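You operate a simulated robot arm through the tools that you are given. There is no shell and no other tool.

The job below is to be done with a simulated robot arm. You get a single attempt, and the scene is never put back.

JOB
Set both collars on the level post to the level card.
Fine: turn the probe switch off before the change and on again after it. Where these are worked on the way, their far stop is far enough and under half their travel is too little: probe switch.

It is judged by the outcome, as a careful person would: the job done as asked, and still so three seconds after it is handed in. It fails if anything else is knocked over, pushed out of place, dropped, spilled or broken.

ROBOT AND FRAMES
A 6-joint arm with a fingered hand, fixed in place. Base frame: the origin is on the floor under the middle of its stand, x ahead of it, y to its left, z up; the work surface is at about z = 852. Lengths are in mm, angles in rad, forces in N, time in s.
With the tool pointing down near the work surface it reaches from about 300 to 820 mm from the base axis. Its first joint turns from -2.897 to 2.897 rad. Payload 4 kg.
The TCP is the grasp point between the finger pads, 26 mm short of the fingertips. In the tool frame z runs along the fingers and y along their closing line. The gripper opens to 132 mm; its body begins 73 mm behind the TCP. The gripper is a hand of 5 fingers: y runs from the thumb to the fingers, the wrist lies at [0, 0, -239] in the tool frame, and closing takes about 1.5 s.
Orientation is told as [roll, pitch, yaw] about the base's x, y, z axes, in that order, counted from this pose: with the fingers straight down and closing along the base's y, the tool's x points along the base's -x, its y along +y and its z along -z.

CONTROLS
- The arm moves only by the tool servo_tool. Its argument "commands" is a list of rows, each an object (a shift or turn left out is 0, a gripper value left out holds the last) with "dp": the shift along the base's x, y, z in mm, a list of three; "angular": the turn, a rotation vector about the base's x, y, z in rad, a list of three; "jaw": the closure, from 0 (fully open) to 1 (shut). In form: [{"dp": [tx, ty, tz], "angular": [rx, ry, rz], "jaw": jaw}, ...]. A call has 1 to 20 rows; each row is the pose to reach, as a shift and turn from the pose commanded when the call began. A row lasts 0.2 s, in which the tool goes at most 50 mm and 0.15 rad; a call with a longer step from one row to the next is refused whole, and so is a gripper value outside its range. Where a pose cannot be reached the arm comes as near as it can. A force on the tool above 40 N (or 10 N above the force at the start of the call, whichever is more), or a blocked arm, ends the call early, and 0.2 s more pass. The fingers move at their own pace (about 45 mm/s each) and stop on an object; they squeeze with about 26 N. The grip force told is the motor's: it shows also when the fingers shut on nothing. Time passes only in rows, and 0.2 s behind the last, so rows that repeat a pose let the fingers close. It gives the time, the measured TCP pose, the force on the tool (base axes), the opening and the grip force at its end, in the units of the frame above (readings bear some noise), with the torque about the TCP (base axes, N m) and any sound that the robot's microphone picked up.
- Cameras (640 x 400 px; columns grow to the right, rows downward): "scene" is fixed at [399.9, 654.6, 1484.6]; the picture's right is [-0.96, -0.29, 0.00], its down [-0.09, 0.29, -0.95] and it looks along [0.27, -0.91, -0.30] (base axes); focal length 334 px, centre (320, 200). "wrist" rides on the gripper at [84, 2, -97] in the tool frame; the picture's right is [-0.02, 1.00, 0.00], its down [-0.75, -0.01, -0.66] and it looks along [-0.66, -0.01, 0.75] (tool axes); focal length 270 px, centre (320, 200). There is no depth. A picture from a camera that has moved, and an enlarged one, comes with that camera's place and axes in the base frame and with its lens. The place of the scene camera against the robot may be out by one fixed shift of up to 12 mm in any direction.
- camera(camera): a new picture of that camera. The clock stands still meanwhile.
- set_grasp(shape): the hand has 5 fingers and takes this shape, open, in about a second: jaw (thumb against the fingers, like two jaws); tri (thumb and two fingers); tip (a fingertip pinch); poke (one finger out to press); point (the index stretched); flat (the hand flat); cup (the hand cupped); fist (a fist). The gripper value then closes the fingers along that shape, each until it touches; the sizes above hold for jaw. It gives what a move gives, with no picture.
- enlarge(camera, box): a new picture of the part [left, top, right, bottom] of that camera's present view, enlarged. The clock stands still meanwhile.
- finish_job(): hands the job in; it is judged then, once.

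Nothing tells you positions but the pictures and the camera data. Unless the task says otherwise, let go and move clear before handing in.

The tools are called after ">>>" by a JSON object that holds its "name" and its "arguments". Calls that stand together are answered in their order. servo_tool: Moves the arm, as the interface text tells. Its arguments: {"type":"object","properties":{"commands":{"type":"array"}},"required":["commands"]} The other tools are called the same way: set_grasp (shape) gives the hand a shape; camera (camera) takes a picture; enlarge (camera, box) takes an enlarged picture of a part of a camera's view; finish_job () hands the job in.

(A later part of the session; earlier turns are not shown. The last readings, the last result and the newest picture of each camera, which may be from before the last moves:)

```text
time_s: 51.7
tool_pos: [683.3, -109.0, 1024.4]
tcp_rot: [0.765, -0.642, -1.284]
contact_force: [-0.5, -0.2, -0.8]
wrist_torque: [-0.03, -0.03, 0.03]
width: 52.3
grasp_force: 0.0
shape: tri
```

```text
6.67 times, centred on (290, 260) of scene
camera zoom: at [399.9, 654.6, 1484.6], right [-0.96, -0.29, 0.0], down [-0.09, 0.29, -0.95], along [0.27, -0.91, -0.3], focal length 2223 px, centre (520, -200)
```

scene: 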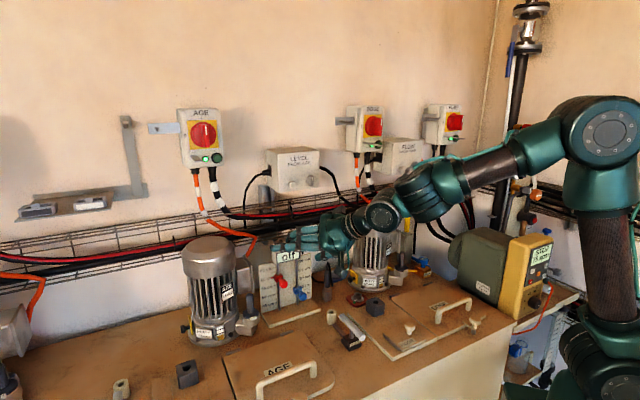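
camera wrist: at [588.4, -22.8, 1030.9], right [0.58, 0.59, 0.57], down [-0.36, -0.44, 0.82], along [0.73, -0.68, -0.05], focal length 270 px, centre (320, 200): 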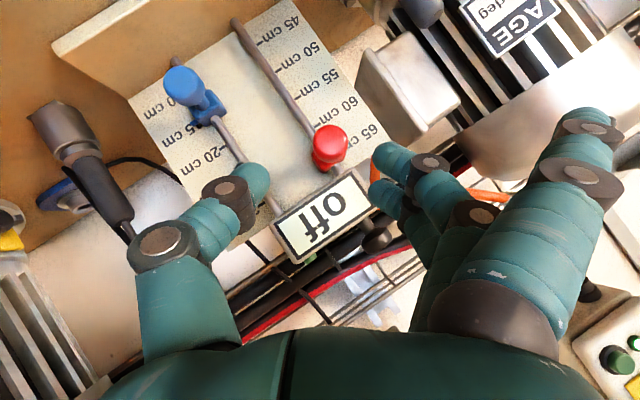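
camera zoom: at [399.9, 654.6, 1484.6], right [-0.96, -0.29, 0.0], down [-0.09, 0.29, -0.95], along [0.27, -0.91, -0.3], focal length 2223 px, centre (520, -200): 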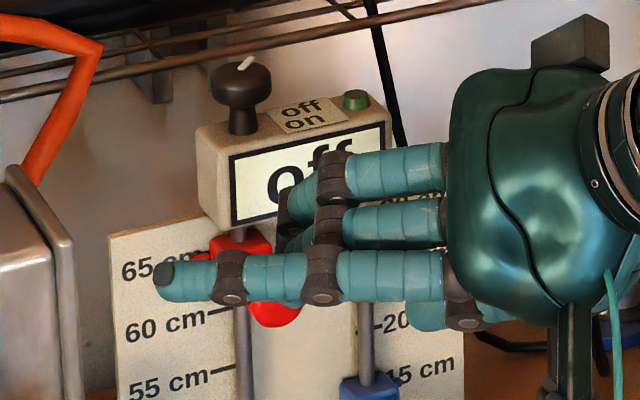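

The collar stays put after release. I move back and to the side so the camera is level with the pointer and can see it against the scale.

>>> {"name": "servo_tool", "arguments": {"commands": [{"dp": [-30, 30, 0]}, {"dp": [-60, 60, -8]}, {"dp": [-50, 80, -20]}, {"dp": [-35, 95, -30]}, {"dp": [-22, 107, -36]}, {"dp": [-22, 107, -36]}]}}

>>> {"name": "camera", "arguments": {"camera": "wrist"}}

>>> {"name": "enlarge", "arguments": {"camera": "wrist", "box": [230, 90, 390, 230]}}

>>> {"name": "enlarge", "arguments": {"camera": "scene", "box": [255, 235, 325, 325]}}

```text
time_s: 53.1
tool_pos: [661.9, -2.4, 986.6]
tcp_rot: [0.763, -0.641, -1.285]
contact_force: [0.1, -0.7, 0.5]
wrist_torque: [-0.01, 0.03, 0.01]
width: 52.3
grasp_force: 0.1
shape: tri
```

```text
taken
camera wrist: at [566.7, 84.7, 993.3], right [0.58, 0.59, 0.57], down [-0.36, -0.44, 0.82], along [0.73, -0.68, -0.05], focal length 270 px, centre (320, 200)
```

wrist: 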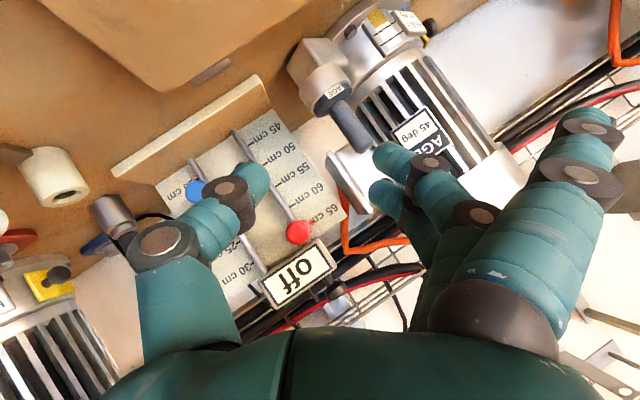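

```text
2.86 times, centred on (310, 160) of wrist
camera zoom: at [566.7, 84.7, 993.3], right [0.58, 0.59, 0.57], down [-0.36, -0.44, 0.82], along [0.73, -0.68, -0.05], focal length 772 px, centre (349, 314)
```

zoom: 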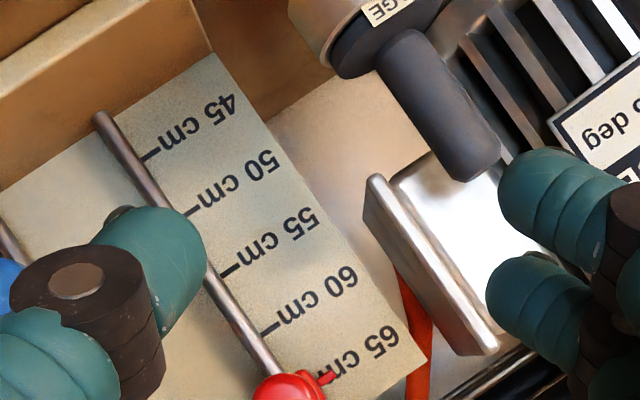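

```text
4.44 times, centred on (290, 280) of scene
camera zoom: at [399.9, 654.6, 1484.6], right [-0.96, -0.29, 0.0], down [-0.09, 0.29, -0.95], along [0.27, -0.91, -0.3], focal length 1482 px, centre (453, -156)
```

zoom: 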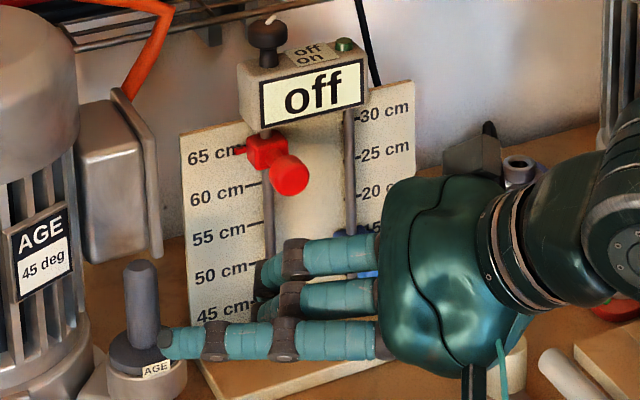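

>>> {"name": "enlarge", "arguments": {"camera": "wrist", "box": [260, 160, 350, 250]}}

>>> {"name": "enlarge", "arguments": {"camera": "scene", "box": [280, 255, 320, 295]}}

```text
4.44 times, centred on (305, 205) of wrist
camera zoom: at [566.7, 84.7, 993.3], right [0.58, 0.59, 0.57], down [-0.36, -0.44, 0.82], along [0.73, -0.68, -0.05], focal length 1201 px, centre (387, 178)
```

zoom: 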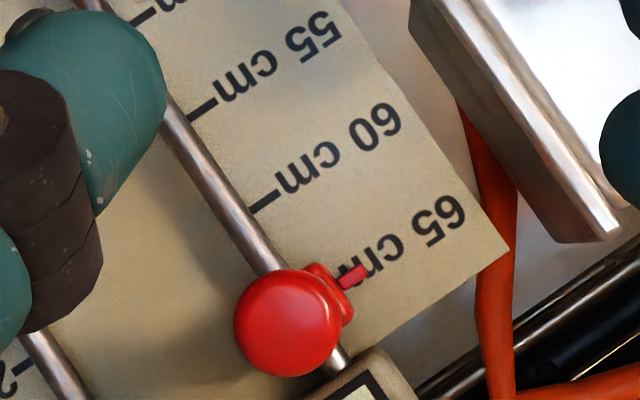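

```text
10.00 times, centred on (300, 275) of scene
camera zoom: at [399.9, 654.6, 1484.6], right [-0.96, -0.29, 0.0], down [-0.09, 0.29, -0.95], along [0.27, -0.91, -0.3], focal length 3335 px, centre (520, -550)
```

zoom: 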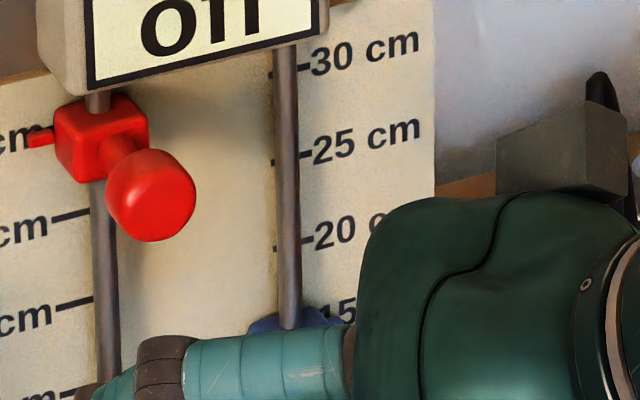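

Seen level, the red pointer lines up with the 65 tick within about half a millimetre. Now I go to the blue collar: reduce the roll a little and move to its pre-grasp point.

>>> {"name": "servo_tool", "arguments": {"commands": [{"dp": [-6, -27, -4], "angular": [-0.047, 0.047, 0], "jaw": 0.66}, {"dp": [-12, -55, -9], "angular": [-0.094, 0.094, 0], "jaw": 0.66}, {"dp": [-18, -82, -13], "angular": [-0.141, 0.141, 0], "jaw": 0.66}, {"dp": [-23, -110, -18], "angular": [-0.141, 0.141, 0], "jaw": 0.66}, {"dp": [-28.4, -136, -22], "angular": [-0.141, 0.141, 0], "jaw": 0.66}, {"dp": [-28.4, -136, -22], "angular": [-0.141, 0.141, 0], "jaw": 0.66}]}}

>>> {"name": "camera", "arguments": {"camera": "wrist"}}

>>> {"name": "enlarge", "arguments": {"camera": "scene", "box": [240, 220, 360, 330]}}

```text
time_s: 54.5
tool_pos: [634.6, -139.6, 962.3]
tcp_rot: [0.527, -0.726, -1.136]
contact_force: [0.1, 0.2, 1.1]
wrist_torque: [0.01, -0.02, -0.01]
width: 45.7
grasp_force: 0.0
shape: tri
```

```text
taken
camera wrist: at [540.1, -51.1, 971.1], right [0.65, 0.65, 0.39], down [-0.23, -0.32, 0.92], along [0.72, -0.69, -0.05], focal length 270 px, centre (320, 200)
```

wrist: 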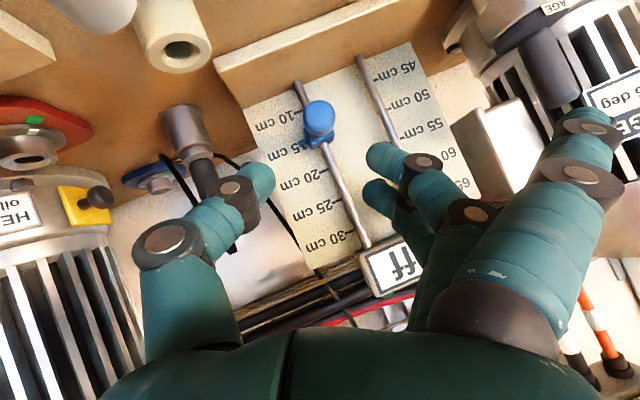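

```text
3.64 times, centred on (300, 275) of scene
camera zoom: at [399.9, 654.6, 1484.6], right [-0.96, -0.29, 0.0], down [-0.09, 0.29, -0.95], along [0.27, -0.91, -0.3], focal length 1213 px, centre (393, -73)
```

zoom: 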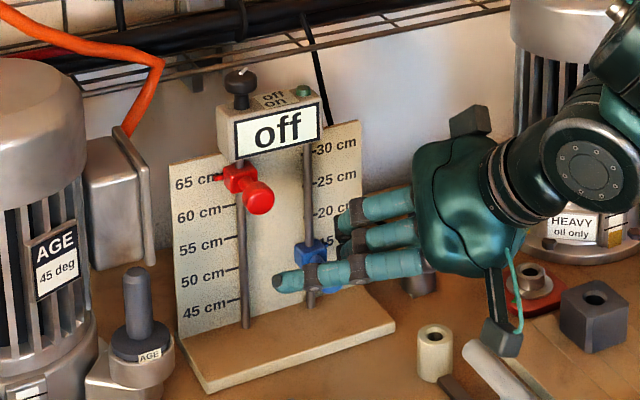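

>>> {"name": "servo_tool", "arguments": {"commands": [{"dp": [17, -8, -16]}, {"dp": [35.3, -16.7, -31.3]}, {"dp": [45.7, -21.3, -41]}, {"dp": [45.7, -21.3, -41]}]}}

>>> {"name": "camera", "arguments": {"camera": "wrist"}}

>>> {"name": "enlarge", "arguments": {"camera": "scene", "box": [250, 240, 350, 330]}}

```text
time_s: 55.5
tool_pos: [677.4, -159.8, 924.8]
tcp_rot: [0.527, -0.723, -1.134]
contact_force: [-13.0, 13.1, -0.9]
wrist_torque: [-0.98, -0.88, 1.46]
width: 45.7
grasp_force: 0.1
shape: tri
```

```text
taken
camera wrist: at [582.9, -72.3, 931.9], right [0.65, 0.65, 0.39], down [-0.23, -0.32, 0.92], along [0.73, -0.68, -0.06], focal length 270 px, centre (320, 200)
```

wrist: 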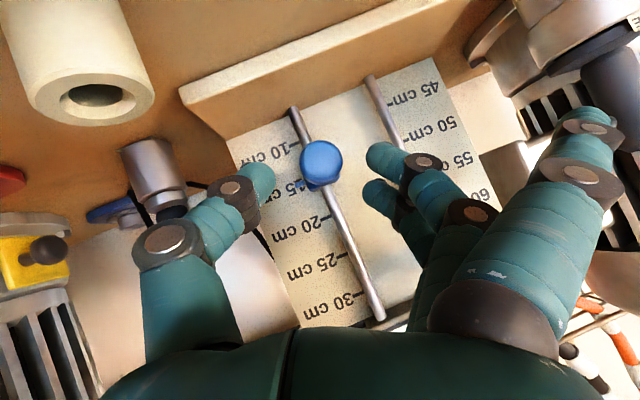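

```text
4.44 times, centred on (300, 285) of scene
camera zoom: at [399.9, 654.6, 1484.6], right [-0.96, -0.29, 0.0], down [-0.09, 0.29, -0.95], along [0.27, -0.91, -0.3], focal length 1482 px, centre (409, -178)
```

zoom: 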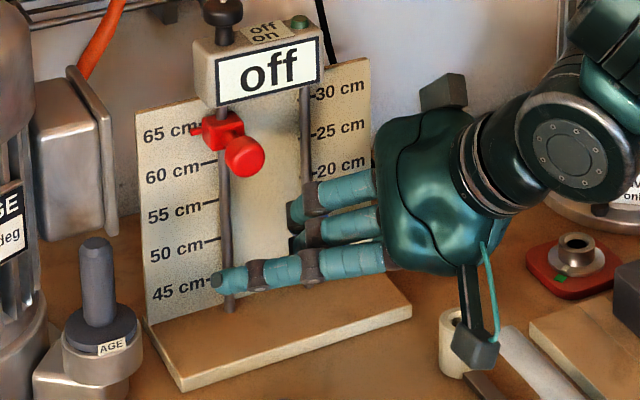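

A side force shows something of the hand touches near the raised red cap (contact about 80 mm to the side and 70 mm above the TCP). I back straight off at once and check the red collar.

>>> {"name": "servo_tool", "arguments": {"commands": [{"dp": [-8, 4, 7]}, {"dp": [-21, 10, 19]}, {"dp": [-35, 16, 33]}]}}

>>> {"name": "enlarge", "arguments": {"camera": "scene", "box": [250, 230, 350, 330]}}

>>> {"name": "camera", "arguments": {"camera": "wrist"}}

```text
time_s: 56.3
tool_pos: [643.2, -144.3, 957.1]
tcp_rot: [0.53, -0.725, -1.137]
contact_force: [-0.6, -0.3, 0.9]
wrist_torque: [-0.01, -0.01, -0.01]
width: 45.4
grasp_force: 0.1
shape: tri
```

```text
4.00 times, centred on (300, 280) of scene
camera zoom: at [399.9, 654.6, 1484.6], right [-0.96, -0.29, 0.0], down [-0.09, 0.29, -0.95], along [0.27, -0.91, -0.3], focal length 1334 px, centre (400, -120)
```

zoom: 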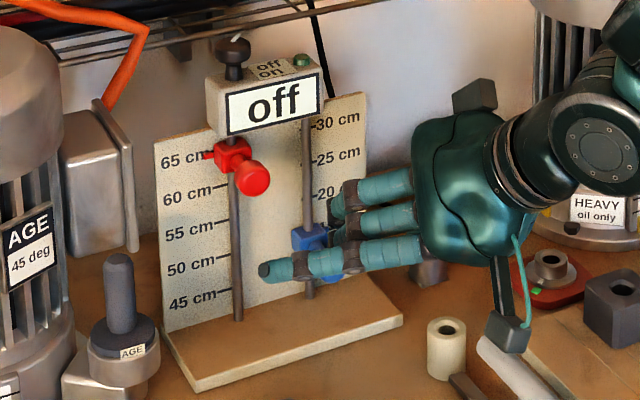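

```text
taken
camera wrist: at [548.7, -56.6, 965.1], right [0.65, 0.65, 0.39], down [-0.23, -0.32, 0.92], along [0.72, -0.69, -0.05], focal length 270 px, centre (320, 200)
```

wrist: 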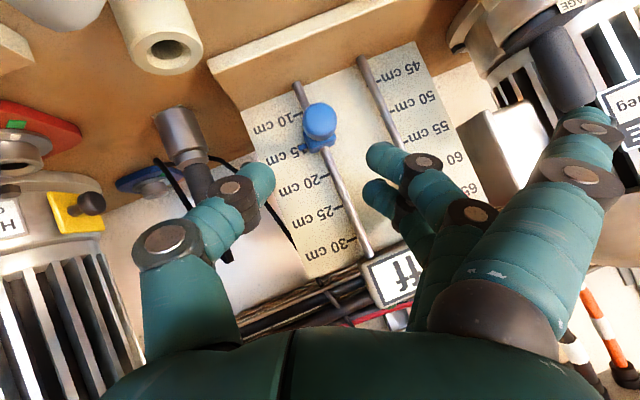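

The post and red collar look unmoved; in "tri" a fourth, splayed finger met the red cap. I back off further, turn the hand for a better approach to blue, and switch to the "jaw" shape, where all fingers stay in line.

>>> {"name": "servo_tool", "arguments": {"commands": [{"dp": [-20, 10, 4], "angular": [0, 0, 0]}, {"dp": [-42, 22, 8], "angular": [-0.001, -0.072, -0.027]}, {"dp": [-42, 22, 8], "angular": [-0.003, -0.144, -0.053]}, {"dp": [-42, 22, 8], "angular": [-0.004, -0.216, -0.08]}, {"dp": [-42, 22, 8], "angular": [-0.004, -0.216, -0.08]}]}}

>>> {"name": "set_grasp", "arguments": {"shape": "jaw"}}

>>> {"name": "servo_tool", "arguments": {"commands": [{"jaw": 0.3}, {"jaw": 0.5}, {"jaw": 0.62}, {"jaw": 0.62}, {"jaw": 0.62}, {"jaw": 0.62}, {"jaw": 0.62}]}}

>>> {"name": "camera", "arguments": {"camera": "wrist"}}

>>> {"name": "enlarge", "arguments": {"camera": "scene", "box": [250, 230, 390, 340]}}

```text
time_s: 57.5
tool_pos: [601.8, -120.9, 965.5]
tcp_rot: [0.813, -0.794, -1.412]
contact_force: [-0.1, 0.6, 0.7]
wrist_torque: [0.02, 0.0, -0.01]
width: 45.8
grasp_force: 0.1
shape: tri
```

```text
time_s: 58.4
tool_pos: [602.5, -121.6, 966.6]
tcp_rot: [0.813, -0.793, -1.411]
contact_force: [1.4, -0.1, 0.0]
wrist_torque: [-0.03, -0.01, -0.05]
width: 132.0
grasp_force: 0.1
shape: jaw
```

```text
time_s: 60.0
tool_pos: [602.8, -122.5, 966.5]
tcp_rot: [0.815, -0.793, -1.412]
contact_force: [-0.6, -0.1, 1.1]
wrist_torque: [0.01, 0.0, 0.02]
width: 50.9
grasp_force: 0.0
shape: jaw
```

```text
taken
camera wrist: at [515.8, -26.5, 954.3], right [0.6, 0.6, 0.52], down [-0.45, -0.29, 0.85], along [0.66, -0.74, 0.1], focal length 270 px, centre (320, 200)
```

wrist: 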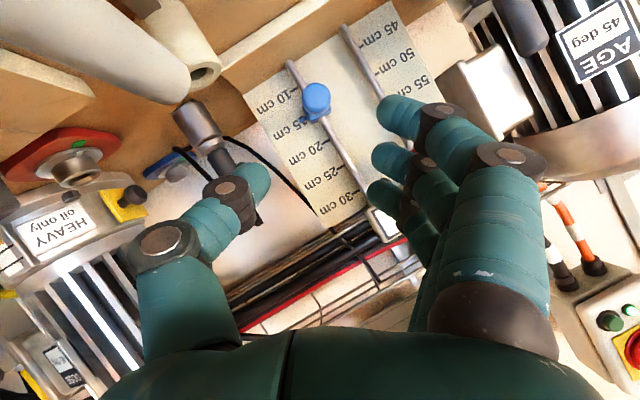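

```text
3.64 times, centred on (320, 285) of scene
camera zoom: at [399.9, 654.6, 1484.6], right [-0.96, -0.29, 0.0], down [-0.09, 0.29, -0.95], along [0.27, -0.91, -0.3], focal length 1213 px, centre (320, -109)
```

zoom: 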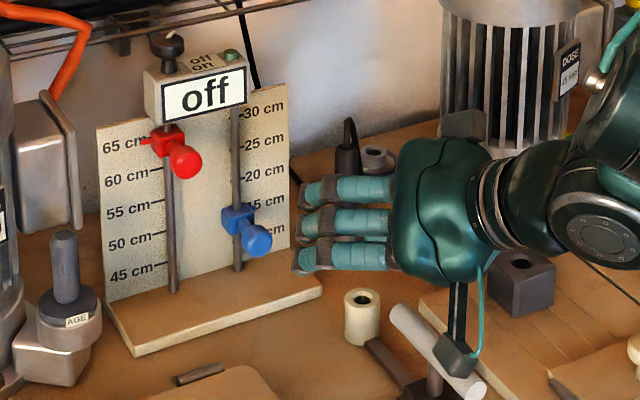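

I look closely at the hand in this shape, to know how many fingers stand where before going near the post again.

>>> {"name": "enlarge", "arguments": {"camera": "scene", "box": [310, 250, 370, 310]}}

>>> {"name": "enlarge", "arguments": {"camera": "wrist", "box": [340, 70, 560, 310]}}

```text
6.67 times, centred on (340, 280) of scene
camera zoom: at [399.9, 654.6, 1484.6], right [-0.96, -0.29, 0.0], down [-0.09, 0.29, -0.95], along [0.27, -0.91, -0.3], focal length 2223 px, centre (187, -333)
```

zoom: 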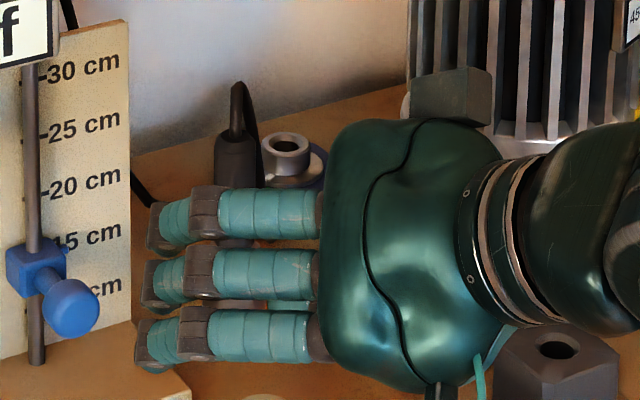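

```text
1.67 times, centred on (450, 190) of wrist
camera zoom: at [515.8, -26.5, 954.3], right [0.6, 0.6, 0.52], down [-0.45, -0.29, 0.85], along [0.66, -0.74, 0.1], focal length 450 px, centre (103, 217)
```

zoom: 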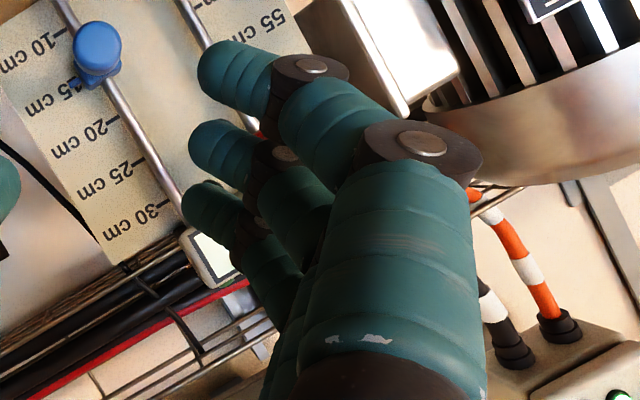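

I see three finger tips plus thumb; I must assume another finger on the far side. In "jaw" all are in line, so I steepen the approach slightly and go to the blue pre-grasp point.

>>> {"name": "servo_tool", "arguments": {"commands": [{"dp": [0, 0, 0], "angular": [-0.0525, -0.0525, -0.0455]}, {"dp": [13, -5, -10], "angular": [-0.0525, -0.0525, -0.0455]}, {"dp": [26, -9, -20], "angular": [-0.0525, -0.0525, -0.0455]}, {"dp": [38, -13.5, -29], "angular": [-0.0525, -0.0525, -0.0455]}, {"dp": [38, -13.5, -29], "angular": [-0.0525, -0.0525, -0.0455]}]}}

>>> {"name": "camera", "arguments": {"camera": "wrist"}}

>>> {"name": "enlarge", "arguments": {"camera": "scene", "box": [260, 240, 360, 330]}}

```text
time_s: 61.2
tool_pos: [640.0, -136.2, 935.0]
tcp_rot: [0.882, -0.851, -1.508]
contact_force: [-0.2, 0.5, -1.3]
wrist_torque: [0.02, -0.01, 0.0]
width: 50.9
grasp_force: 0.0
shape: jaw
```

```text
taken
camera wrist: at [559.1, -38.1, 913.1], right [0.6, 0.61, 0.52], down [-0.5, -0.22, 0.83], along [0.62, -0.76, 0.17], focal length 270 px, centre (320, 200)
```

wrist: 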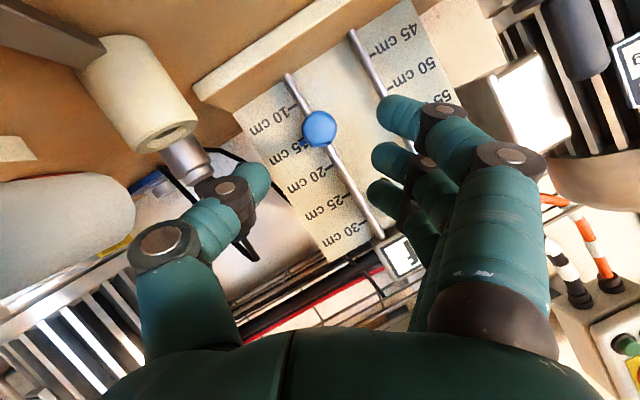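

```text
4.44 times, centred on (310, 285) of scene
camera zoom: at [399.9, 654.6, 1484.6], right [-0.96, -0.29, 0.0], down [-0.09, 0.29, -0.95], along [0.27, -0.91, -0.3], focal length 1482 px, centre (364, -178)
```

zoom: 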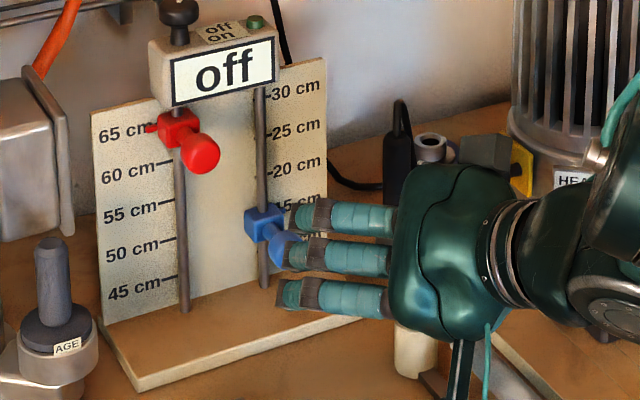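

The white tube and ring on the bench are close under the thumb side, so I reduce the roll and steepen the hand to keep well above them before going in.

>>> {"name": "servo_tool", "arguments": {"commands": [{"dp": [0, 0, 8], "angular": [0, 0, 0]}, {"dp": [1.5, -0.8, 14], "angular": [-0.009, 0.097, 0.032]}, {"dp": [1.5, -0.8, 14], "angular": [-0.018, 0.194, 0.064]}, {"dp": [1.5, -0.8, 14], "angular": [-0.018, 0.194, 0.064]}]}}

>>> {"name": "camera", "arguments": {"camera": "wrist"}}

>>> {"name": "enlarge", "arguments": {"camera": "scene", "box": [260, 240, 360, 330]}}

```text
time_s: 62.2
tool_pos: [641.0, -135.9, 948.2]
tcp_rot: [0.59, -0.83, -1.226]
contact_force: [0.2, 0.6, 0.1]
wrist_torque: [-0.01, 0.01, -0.01]
width: 50.8
grasp_force: 0.1
shape: jaw
```

```text
taken
camera wrist: at [551.7, -43.8, 942.0], right [0.65, 0.65, 0.39], down [-0.32, -0.23, 0.92], along [0.69, -0.72, 0.06], focal length 270 px, centre (320, 200)
```

wrist: 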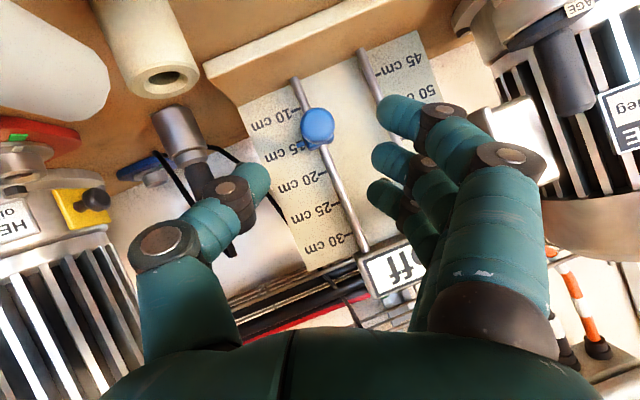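

```text
4.44 times, centred on (310, 285) of scene
camera zoom: at [399.9, 654.6, 1484.6], right [-0.96, -0.29, 0.0], down [-0.09, 0.29, -0.95], along [0.27, -0.91, -0.3], focal length 1482 px, centre (364, -178)
```

zoom: 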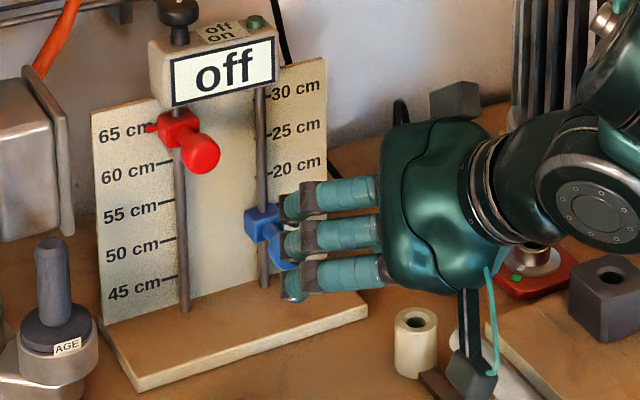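

The blue cap lies 75 mm straight ahead of the TCP. I advance along the finger direction in small steps.

>>> {"name": "servo_tool", "arguments": {"commands": [{"dp": [8, -4.3, -6.2]}, {"dp": [16, -8.5, -12.5]}, {"dp": [24, -12.8, -18.7]}, {"dp": [29, -15.5, -22.7]}, {"dp": [29, -15.5, -22.7]}]}}

>>> {"name": "camera", "arguments": {"camera": "wrist"}}

>>> {"name": "enlarge", "arguments": {"camera": "scene", "box": [260, 240, 360, 330]}}

```text
time_s: 63.4
tool_pos: [670.5, -153.2, 926.7]
tcp_rot: [0.589, -0.828, -1.226]
contact_force: [-0.8, 0.4, -0.4]
wrist_torque: [0.0, -0.01, -0.01]
width: 50.9
grasp_force: 0.0
shape: jaw
```

```text
taken
camera wrist: at [581.3, -60.1, 920.0], right [0.65, 0.65, 0.39], down [-0.32, -0.23, 0.92], along [0.69, -0.72, 0.06], focal length 270 px, centre (320, 200)
```

wrist: 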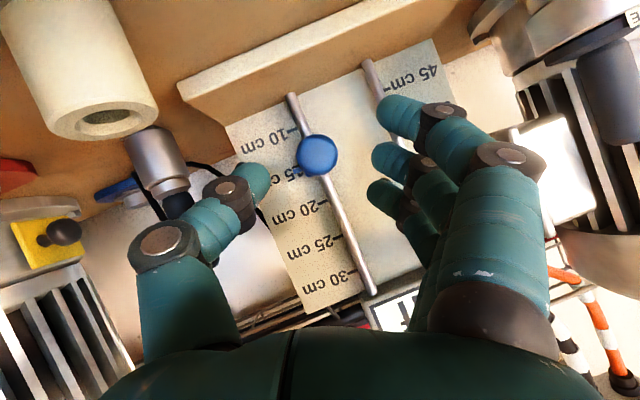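

```text
4.44 times, centred on (310, 285) of scene
camera zoom: at [399.9, 654.6, 1484.6], right [-0.96, -0.29, 0.0], down [-0.09, 0.29, -0.95], along [0.27, -0.91, -0.3], focal length 1482 px, centre (364, -178)
```

zoom: 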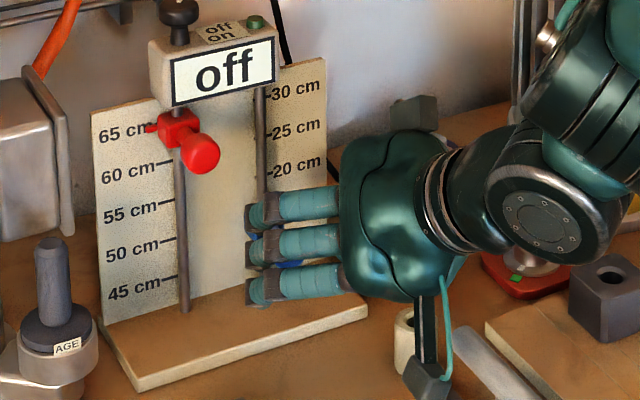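

>>> {"name": "servo_tool", "arguments": {"commands": [{"dp": [5, -3, -4.5]}, {"dp": [10.3, -6.4, -8.9]}, {"dp": [10.3, -6.4, -8.9]}]}}

>>> {"name": "camera", "arguments": {"camera": "wrist"}}

```text
time_s: 64.2
tool_pos: [682.1, -158.5, 917.5]
tcp_rot: [0.589, -0.829, -1.228]
contact_force: [0.0, 0.0, 0.0]
wrist_torque: [-0.02, 0.03, -0.01]
width: 51.0
grasp_force: 0.0
shape: jaw
```

```text
taken
camera wrist: at [591.1, -66.4, 910.6], right [0.65, 0.65, 0.39], down [-0.32, -0.23, 0.92], along [0.69, -0.72, 0.06], focal length 270 px, centre (320, 200)
```

wrist: 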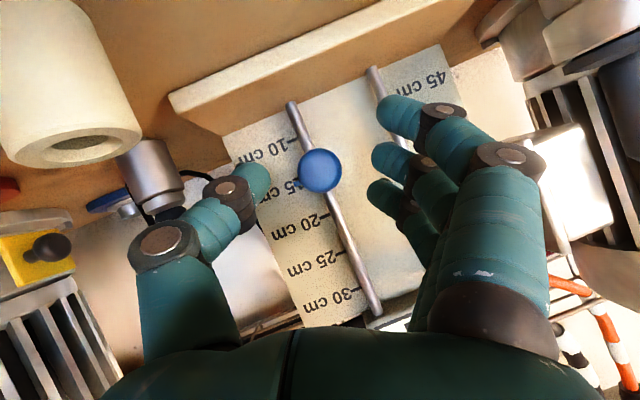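

>>> {"name": "servo_tool", "arguments": {"commands": [{"dp": [2.9, -1.5, -2.3], "jaw": 0.66}, {"dp": [2.9, -1.5, -2.3], "jaw": 0.74}, {"dp": [2.9, -1.5, -2.3], "jaw": 0.78}, {"dp": [2.9, -1.5, -2.3], "jaw": 0.82}, {"dp": [2.9, -1.5, -2.3], "jaw": 0.86}, {"dp": [2.9, -1.5, -2.3], "jaw": 0.9}, {"dp": [2.9, -1.5, -2.3], "jaw": 0.9}]}}

>>> {"name": "camera", "arguments": {"camera": "wrist"}}

>>> {"name": "enlarge", "arguments": {"camera": "scene", "box": [260, 240, 360, 330]}}

```text
time_s: 65.8
tool_pos: [682.1, -161.1, 916.0]
tcp_rot: [0.588, -0.831, -1.227]
contact_force: [-3.5, -2.4, -0.6]
wrist_torque: [-0.02, 0.01, -0.02]
width: 6.7
grasp_force: 16.0
shape: jaw
```

```text
taken
camera wrist: at [592.9, -68.1, 908.8], right [0.65, 0.65, 0.39], down [-0.32, -0.23, 0.92], along [0.69, -0.72, 0.06], focal length 270 px, centre (320, 200)
```

wrist: 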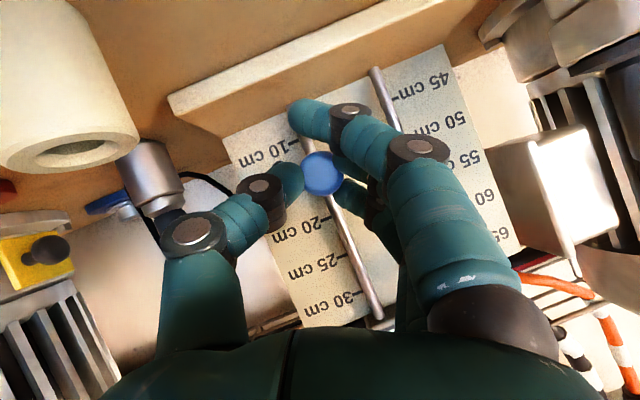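

```text
4.44 times, centred on (310, 285) of scene
camera zoom: at [399.9, 654.6, 1484.6], right [-0.96, -0.29, 0.0], down [-0.09, 0.29, -0.95], along [0.27, -0.91, -0.3], focal length 1482 px, centre (364, -178)
```

zoom: 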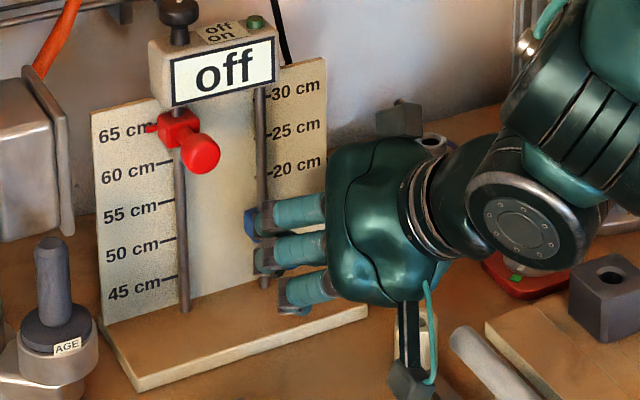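

The blue cap is held between thumb and two fingers. I tighten a little and lift a small test distance.

>>> {"name": "servo_tool", "arguments": {"commands": [{"jaw": 0.95}, {"dp": [0, 0, 3], "jaw": 0.95}, {"dp": [0, 0, 6], "jaw": 0.95}, {"dp": [0, 0, 10], "jaw": 0.95}, {"dp": [0, 0, 10], "jaw": 0.95}]}}

>>> {"name": "camera", "arguments": {"camera": "wrist"}}

>>> {"name": "enlarge", "arguments": {"camera": "scene", "box": [260, 240, 360, 330]}}

```text
time_s: 67.0
tool_pos: [684.1, -160.4, 926.3]
tcp_rot: [0.589, -0.829, -1.226]
contact_force: [-18.3, -1.0, -0.1]
wrist_torque: [-0.04, 0.19, -0.08]
width: 6.3
grasp_force: 25.9
shape: jaw
```

```text
taken
camera wrist: at [593.8, -68.4, 919.5], right [0.65, 0.65, 0.39], down [-0.32, -0.23, 0.92], along [0.69, -0.72, 0.06], focal length 270 px, centre (320, 200)
```

wrist: 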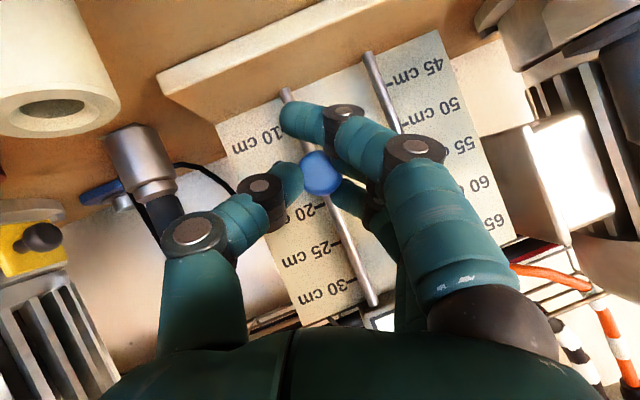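

```text
4.44 times, centred on (310, 285) of scene
camera zoom: at [399.9, 654.6, 1484.6], right [-0.96, -0.29, 0.0], down [-0.09, 0.29, -0.95], along [0.27, -0.91, -0.3], focal length 1482 px, centre (364, -178)
```

zoom: 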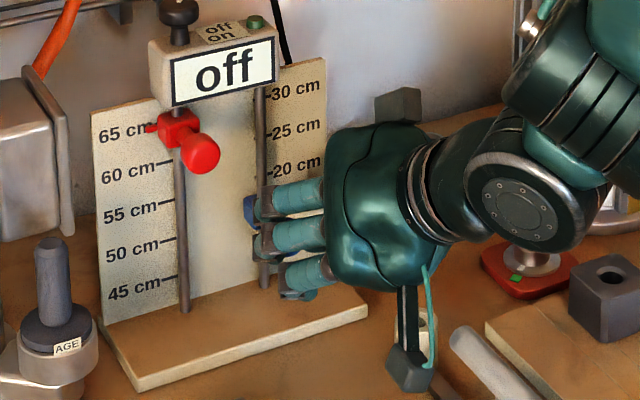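

The collar comes up with the hand, but there is an 18 N sideways force; I ease the grip slightly and shift 1.5 mm to relieve it.

>>> {"name": "servo_tool", "arguments": {"commands": [{"dp": [-0.7, 0, 0], "jaw": 0.91}, {"dp": [-1.4, 0, 0], "jaw": 0.91}, {"dp": [-1.4, 0, 0], "jaw": 0.91}]}}

>>> {"name": "enlarge", "arguments": {"camera": "wrist", "box": [220, 60, 440, 260]}}

```text
time_s: 67.8
tool_pos: [683.5, -159.6, 927.6]
tcp_rot: [0.592, -0.831, -1.227]
contact_force: [-3.1, -1.4, -0.2]
wrist_torque: [-0.01, 0.07, -0.05]
width: 13.7
grasp_force: 0.1
shape: jaw
```

```text
2.00 times, centred on (330, 160) of wrist
camera zoom: at [593.2, -67.1, 920.4], right [0.65, 0.65, 0.39], down [-0.32, -0.23, 0.92], along [0.69, -0.72, 0.06], focal length 541 px, centre (300, 280)
```

zoom: 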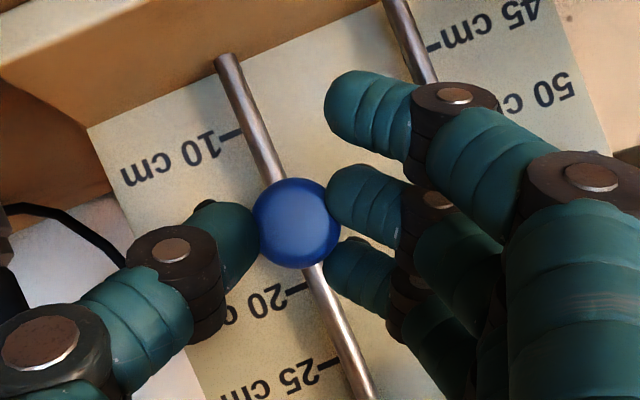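

>>> {"name": "servo_tool", "arguments": {"commands": [{"jaw": 0.93}, {"jaw": 0.95}, {"jaw": 0.95}]}}

```text
time_s: 68.6
tool_pos: [681.9, -160.9, 928.2]
tcp_rot: [0.589, -0.828, -1.227]
contact_force: [-6.1, -6.1, -1.4]
wrist_torque: [-0.05, 0.02, 0.02]
width: 5.3
grasp_force: 26.5
shape: jaw
```

>>> {"name": "servo_tool", "arguments": {"commands": [{"dp": [-0.7, -0.7, 3], "jaw": 0.95}, {"dp": [-0.7, -0.7, 8], "jaw": 0.95}, {"dp": [-0.7, -0.7, 14], "jaw": 0.95}, {"dp": [-0.7, -0.7, 20], "jaw": 0.95}, {"dp": [-0.7, -0.7, 20], "jaw": 0.95}]}}

>>> {"name": "camera", "arguments": {"camera": "wrist"}}

>>> {"name": "enlarge", "arguments": {"camera": "scene", "box": [260, 240, 360, 330]}}

```text
time_s: 69.8
tool_pos: [682.2, -160.0, 947.2]
tcp_rot: [0.59, -0.829, -1.225]
contact_force: [-5.7, -1.9, 0.0]
wrist_torque: [0.0, -0.01, 0.2]
width: 4.3
grasp_force: 25.7
shape: jaw
```

```text
taken
camera wrist: at [591.4, -68.1, 940.7], right [0.65, 0.65, 0.39], down [-0.32, -0.23, 0.92], along [0.69, -0.72, 0.06], focal length 270 px, centre (320, 200)
```

wrist: 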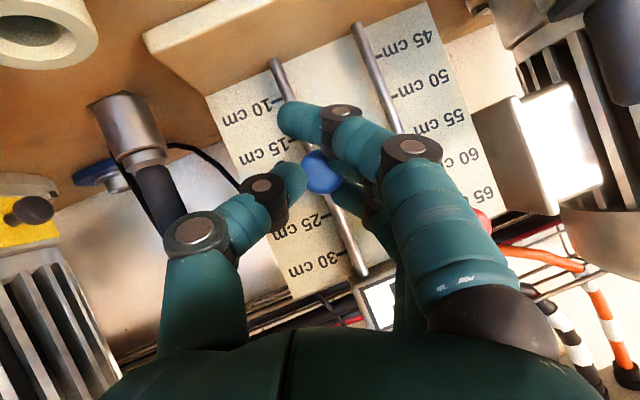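

```text
4.44 times, centred on (310, 285) of scene
camera zoom: at [399.9, 654.6, 1484.6], right [-0.96, -0.29, 0.0], down [-0.09, 0.29, -0.95], along [0.27, -0.91, -0.3], focal length 1482 px, centre (364, -178)
```

zoom: 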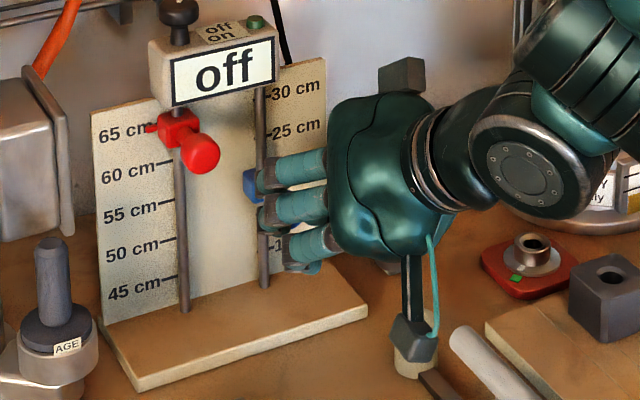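

The blue collar is now near 20 cm. I lift on by 26 mm and will then check.

>>> {"name": "servo_tool", "arguments": {"commands": [{"dp": [0, 0, 5], "jaw": 0.95}, {"dp": [0, 0, 11], "jaw": 0.95}, {"dp": [0, 0, 17], "jaw": 0.95}, {"dp": [0, 0, 22], "jaw": 0.95}, {"dp": [0, 0, 26], "jaw": 0.95}, {"dp": [0, 0, 26], "jaw": 0.95}]}}

>>> {"name": "camera", "arguments": {"camera": "wrist"}}

>>> {"name": "enlarge", "arguments": {"camera": "scene", "box": [270, 230, 330, 290]}}

```text
time_s: 71.2
tool_pos: [683.0, -160.0, 972.3]
tcp_rot: [0.588, -0.829, -1.225]
contact_force: [-28.3, 15.8, -0.5]
wrist_torque: [0.11, 0.32, 0.48]
width: 5.3
grasp_force: 26.2
shape: jaw
```

```text
taken
camera wrist: at [592.1, -68.5, 965.9], right [0.65, 0.65, 0.39], down [-0.32, -0.23, 0.92], along [0.69, -0.72, 0.06], focal length 270 px, centre (320, 200)
```

wrist: 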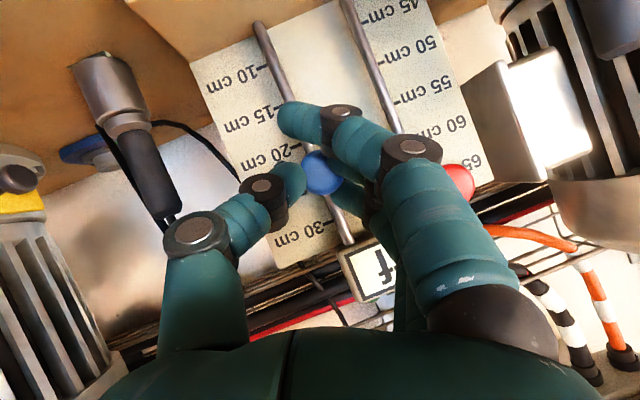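

```text
6.67 times, centred on (300, 260) of scene
camera zoom: at [399.9, 654.6, 1484.6], right [-0.96, -0.29, 0.0], down [-0.09, 0.29, -0.95], along [0.27, -0.91, -0.3], focal length 2223 px, centre (453, -200)
```

zoom: 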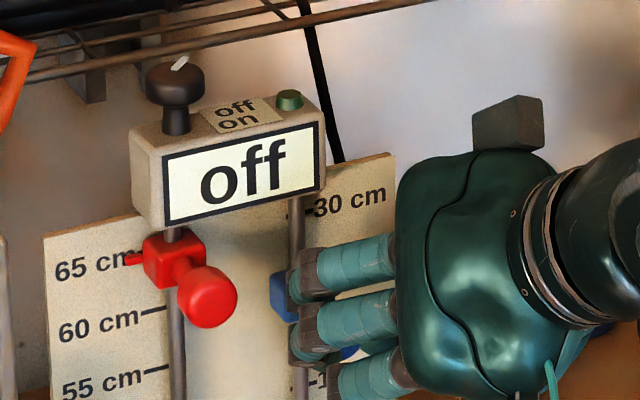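

Force rose to about 30 N, so a far-side finger is likely touching the head's lower edge. I loosen, ease down a little, and back straight out; then I'll regrip with the hand closer to horizontal.

>>> {"name": "servo_tool", "arguments": {"commands": [{"dp": [0, 0, -1.5], "jaw": 0.92}, {"dp": [0, 0, -3], "jaw": 0.9}, {"dp": [0, 0, -3], "jaw": 0.87}, {"dp": [0, 0, -3], "jaw": 0.84}, {"dp": [-5, 5, -3], "jaw": 0.82}, {"dp": [-14, 14, -3], "jaw": 0.8}, {"dp": [-28, 28, -3], "jaw": 0.75}, {"dp": [-45, 45, 0], "jaw": 0.7}]}}

>>> {"name": "camera", "arguments": {"camera": "wrist"}}

>>> {"name": "enlarge", "arguments": {"camera": "scene", "box": [260, 230, 350, 320]}}

```text
time_s: 73.0
tool_pos: [636.7, -116.0, 972.6]
tcp_rot: [0.589, -0.831, -1.226]
contact_force: [-0.4, -1.5, 0.8]
wrist_torque: [0.01, 0.0, -0.04]
width: 38.9
grasp_force: 0.0
shape: jaw
```

```text
taken
camera wrist: at [548.4, -24.2, 965.5], right [0.65, 0.65, 0.39], down [-0.32, -0.23, 0.92], along [0.69, -0.72, 0.06], focal length 270 px, centre (320, 200)
```

wrist: 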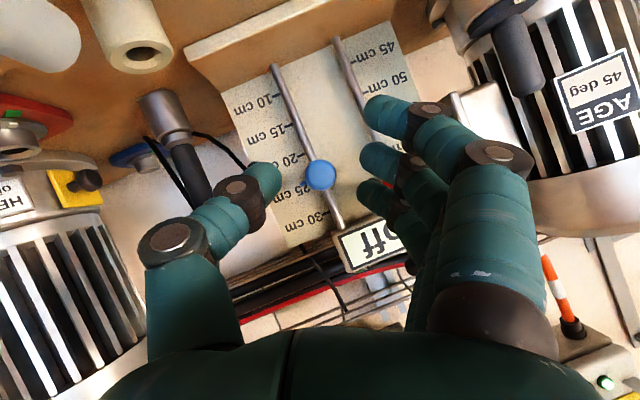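

```text
4.44 times, centred on (305, 275) of scene
camera zoom: at [399.9, 654.6, 1484.6], right [-0.96, -0.29, 0.0], down [-0.09, 0.29, -0.95], along [0.27, -0.91, -0.3], focal length 1482 px, centre (387, -133)
```

zoom: 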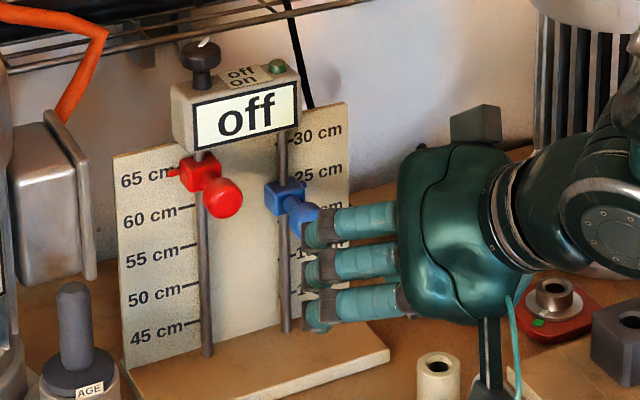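

The blue collar stayed where left. I zoom in with the camera about level with it to read its pointer.

>>> {"name": "enlarge", "arguments": {"camera": "wrist", "box": [260, 120, 370, 250]}}

>>> {"name": "enlarge", "arguments": {"camera": "scene", "box": [280, 250, 330, 290]}}

```text
3.08 times, centred on (315, 185) of wrist
camera zoom: at [548.4, -24.2, 965.5], right [0.65, 0.65, 0.39], down [-0.32, -0.23, 0.92], along [0.69, -0.72, 0.06], focal length 832 px, centre (335, 246)
```

zoom: 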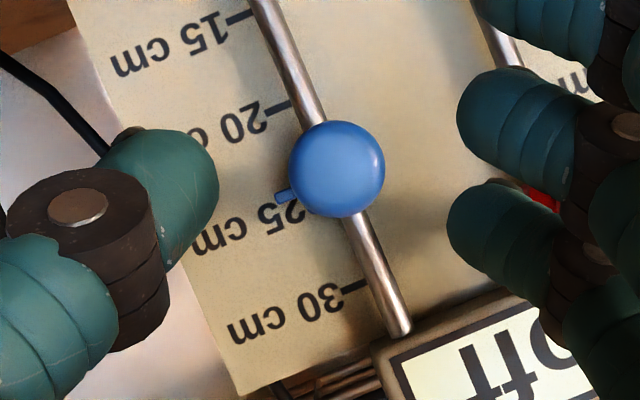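

```text
10.00 times, centred on (305, 270) of scene
camera zoom: at [399.9, 654.6, 1484.6], right [-0.96, -0.29, 0.0], down [-0.09, 0.29, -0.95], along [0.27, -0.91, -0.3], focal length 3335 px, centre (470, -500)
```

zoom: 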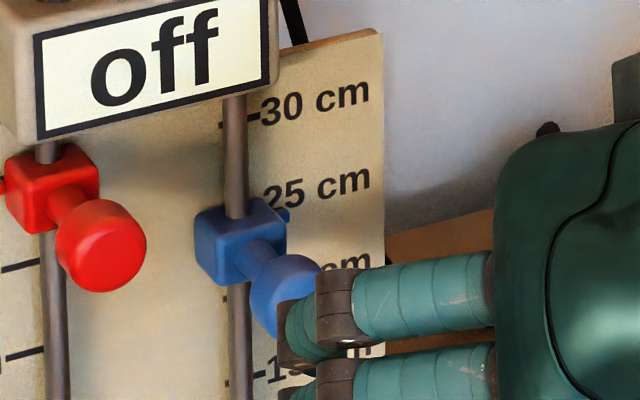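

The blue pointer reads about 24.2 cm, roughly 4.8 mm short of 25. I turn the hand nearly horizontal so no finger reaches the head, and approach the cap again.

>>> {"name": "servo_tool", "arguments": {"commands": [{"dp": [1, 1, 2], "angular": [-0.14, 0, -0.02]}, {"dp": [2, 2, 4], "angular": [-0.28, 0, -0.04]}, {"dp": [3.5, 3.5, 6], "angular": [-0.42, -0.001, -0.06]}, {"dp": [4.7, 4.6, 8], "angular": [-0.559, -0.001, -0.08]}, {"dp": [4.7, 4.6, 8], "angular": [-0.559, -0.001, -0.08]}]}}

>>> {"name": "camera", "arguments": {"camera": "wrist"}}

>>> {"name": "enlarge", "arguments": {"camera": "scene", "box": [260, 230, 370, 330]}}

```text
time_s: 74.2
tool_pos: [641.3, -111.7, 979.7]
tcp_rot: [-0.081, -1.316, -0.7]
contact_force: [0.1, -1.0, -0.2]
wrist_torque: [0.0, -0.01, 0.0]
width: 39.0
grasp_force: 0.0
shape: jaw
```

```text
taken
camera wrist: at [558.4, -31.0, 923.7], right [0.7, 0.71, 0.0], down [-0.32, 0.32, 0.89], along [0.64, -0.63, 0.45], focal length 270 px, centre (320, 200)
```

wrist: 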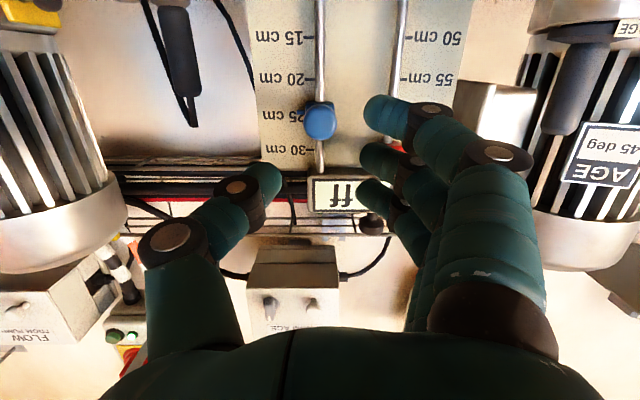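

```text
4.00 times, centred on (315, 280) of scene
camera zoom: at [399.9, 654.6, 1484.6], right [-0.96, -0.29, 0.0], down [-0.09, 0.29, -0.95], along [0.27, -0.91, -0.3], focal length 1334 px, centre (340, -120)
```

zoom: 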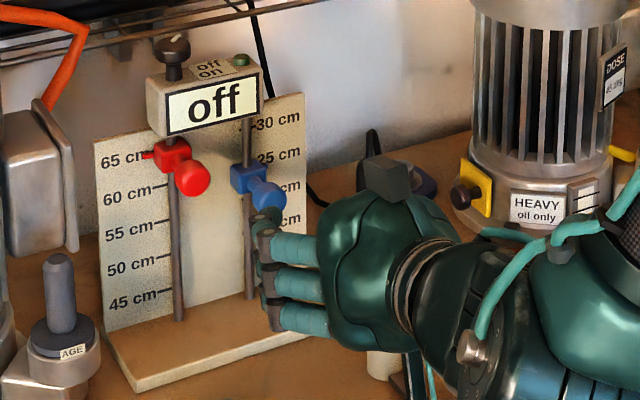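

>>> {"name": "servo_tool", "arguments": {"commands": [{"dp": [10, -10, -3.8]}, {"dp": [20, -20, -7.6]}, {"dp": [30, -30, -11.4]}, {"dp": [36, -36, -13.6]}, {"dp": [36, -36, -13.6]}]}}

>>> {"name": "camera", "arguments": {"camera": "wrist"}}

>>> {"name": "enlarge", "arguments": {"camera": "scene", "box": [260, 230, 350, 320]}}

```text
time_s: 75.4
tool_pos: [677.5, -147.6, 967.6]
tcp_rot: [-0.082, -1.313, -0.698]
contact_force: [-0.1, 0.2, -0.2]
wrist_torque: [-0.04, 0.01, -0.01]
width: 39.2
grasp_force: 0.0
shape: jaw
```

```text
taken
camera wrist: at [594.5, -66.9, 910.5], right [0.7, 0.71, 0.0], down [-0.32, 0.31, 0.89], along [0.64, -0.63, 0.45], focal length 270 px, centre (320, 200)
```

wrist: 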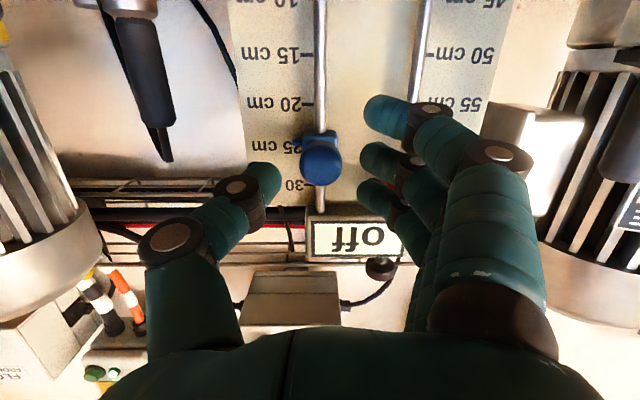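

```text
4.44 times, centred on (305, 275) of scene
camera zoom: at [399.9, 654.6, 1484.6], right [-0.96, -0.29, 0.0], down [-0.09, 0.29, -0.95], along [0.27, -0.91, -0.3], focal length 1482 px, centre (387, -133)
```

zoom: 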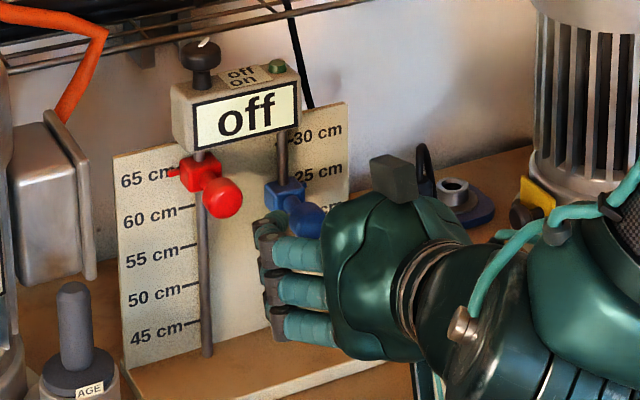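

>>> {"name": "servo_tool", "arguments": {"commands": [{"dp": [4.5, -4.5, -1.7]}, {"dp": [8.9, -8.9, -3.4]}, {"dp": [8.9, -8.9, -3.4]}]}}

>>> {"name": "camera", "arguments": {"camera": "wrist"}}

>>> {"name": "enlarge", "arguments": {"camera": "scene", "box": [260, 230, 350, 320]}}

```text
time_s: 76.2
tool_pos: [687.2, -154.5, 961.9]
tcp_rot: [-0.08, -1.315, -0.7]
contact_force: [-3.5, -1.2, 0.2]
wrist_torque: [0.02, -0.04, 0.03]
width: 38.4
grasp_force: 0.1
shape: jaw
```

```text
taken
camera wrist: at [603.3, -75.4, 905.7], right [0.7, 0.71, 0.0], down [-0.32, 0.31, 0.9], along [0.64, -0.63, 0.45], focal length 270 px, centre (320, 200)
```

wrist: 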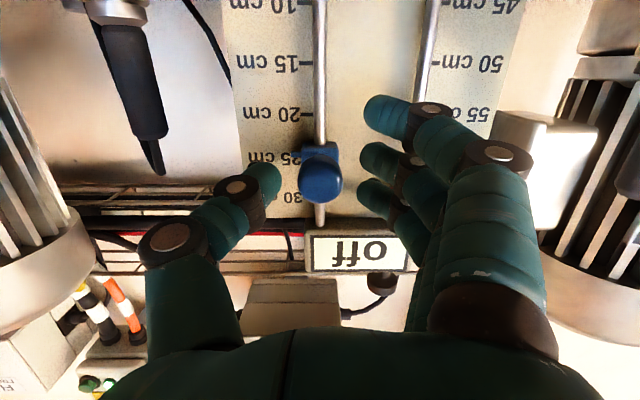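

```text
4.44 times, centred on (305, 275) of scene
camera zoom: at [399.9, 654.6, 1484.6], right [-0.96, -0.29, 0.0], down [-0.09, 0.29, -0.95], along [0.27, -0.91, -0.3], focal length 1482 px, centre (387, -133)
```

zoom: 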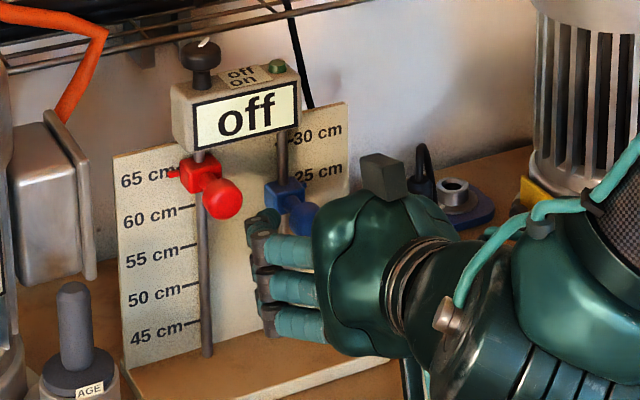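

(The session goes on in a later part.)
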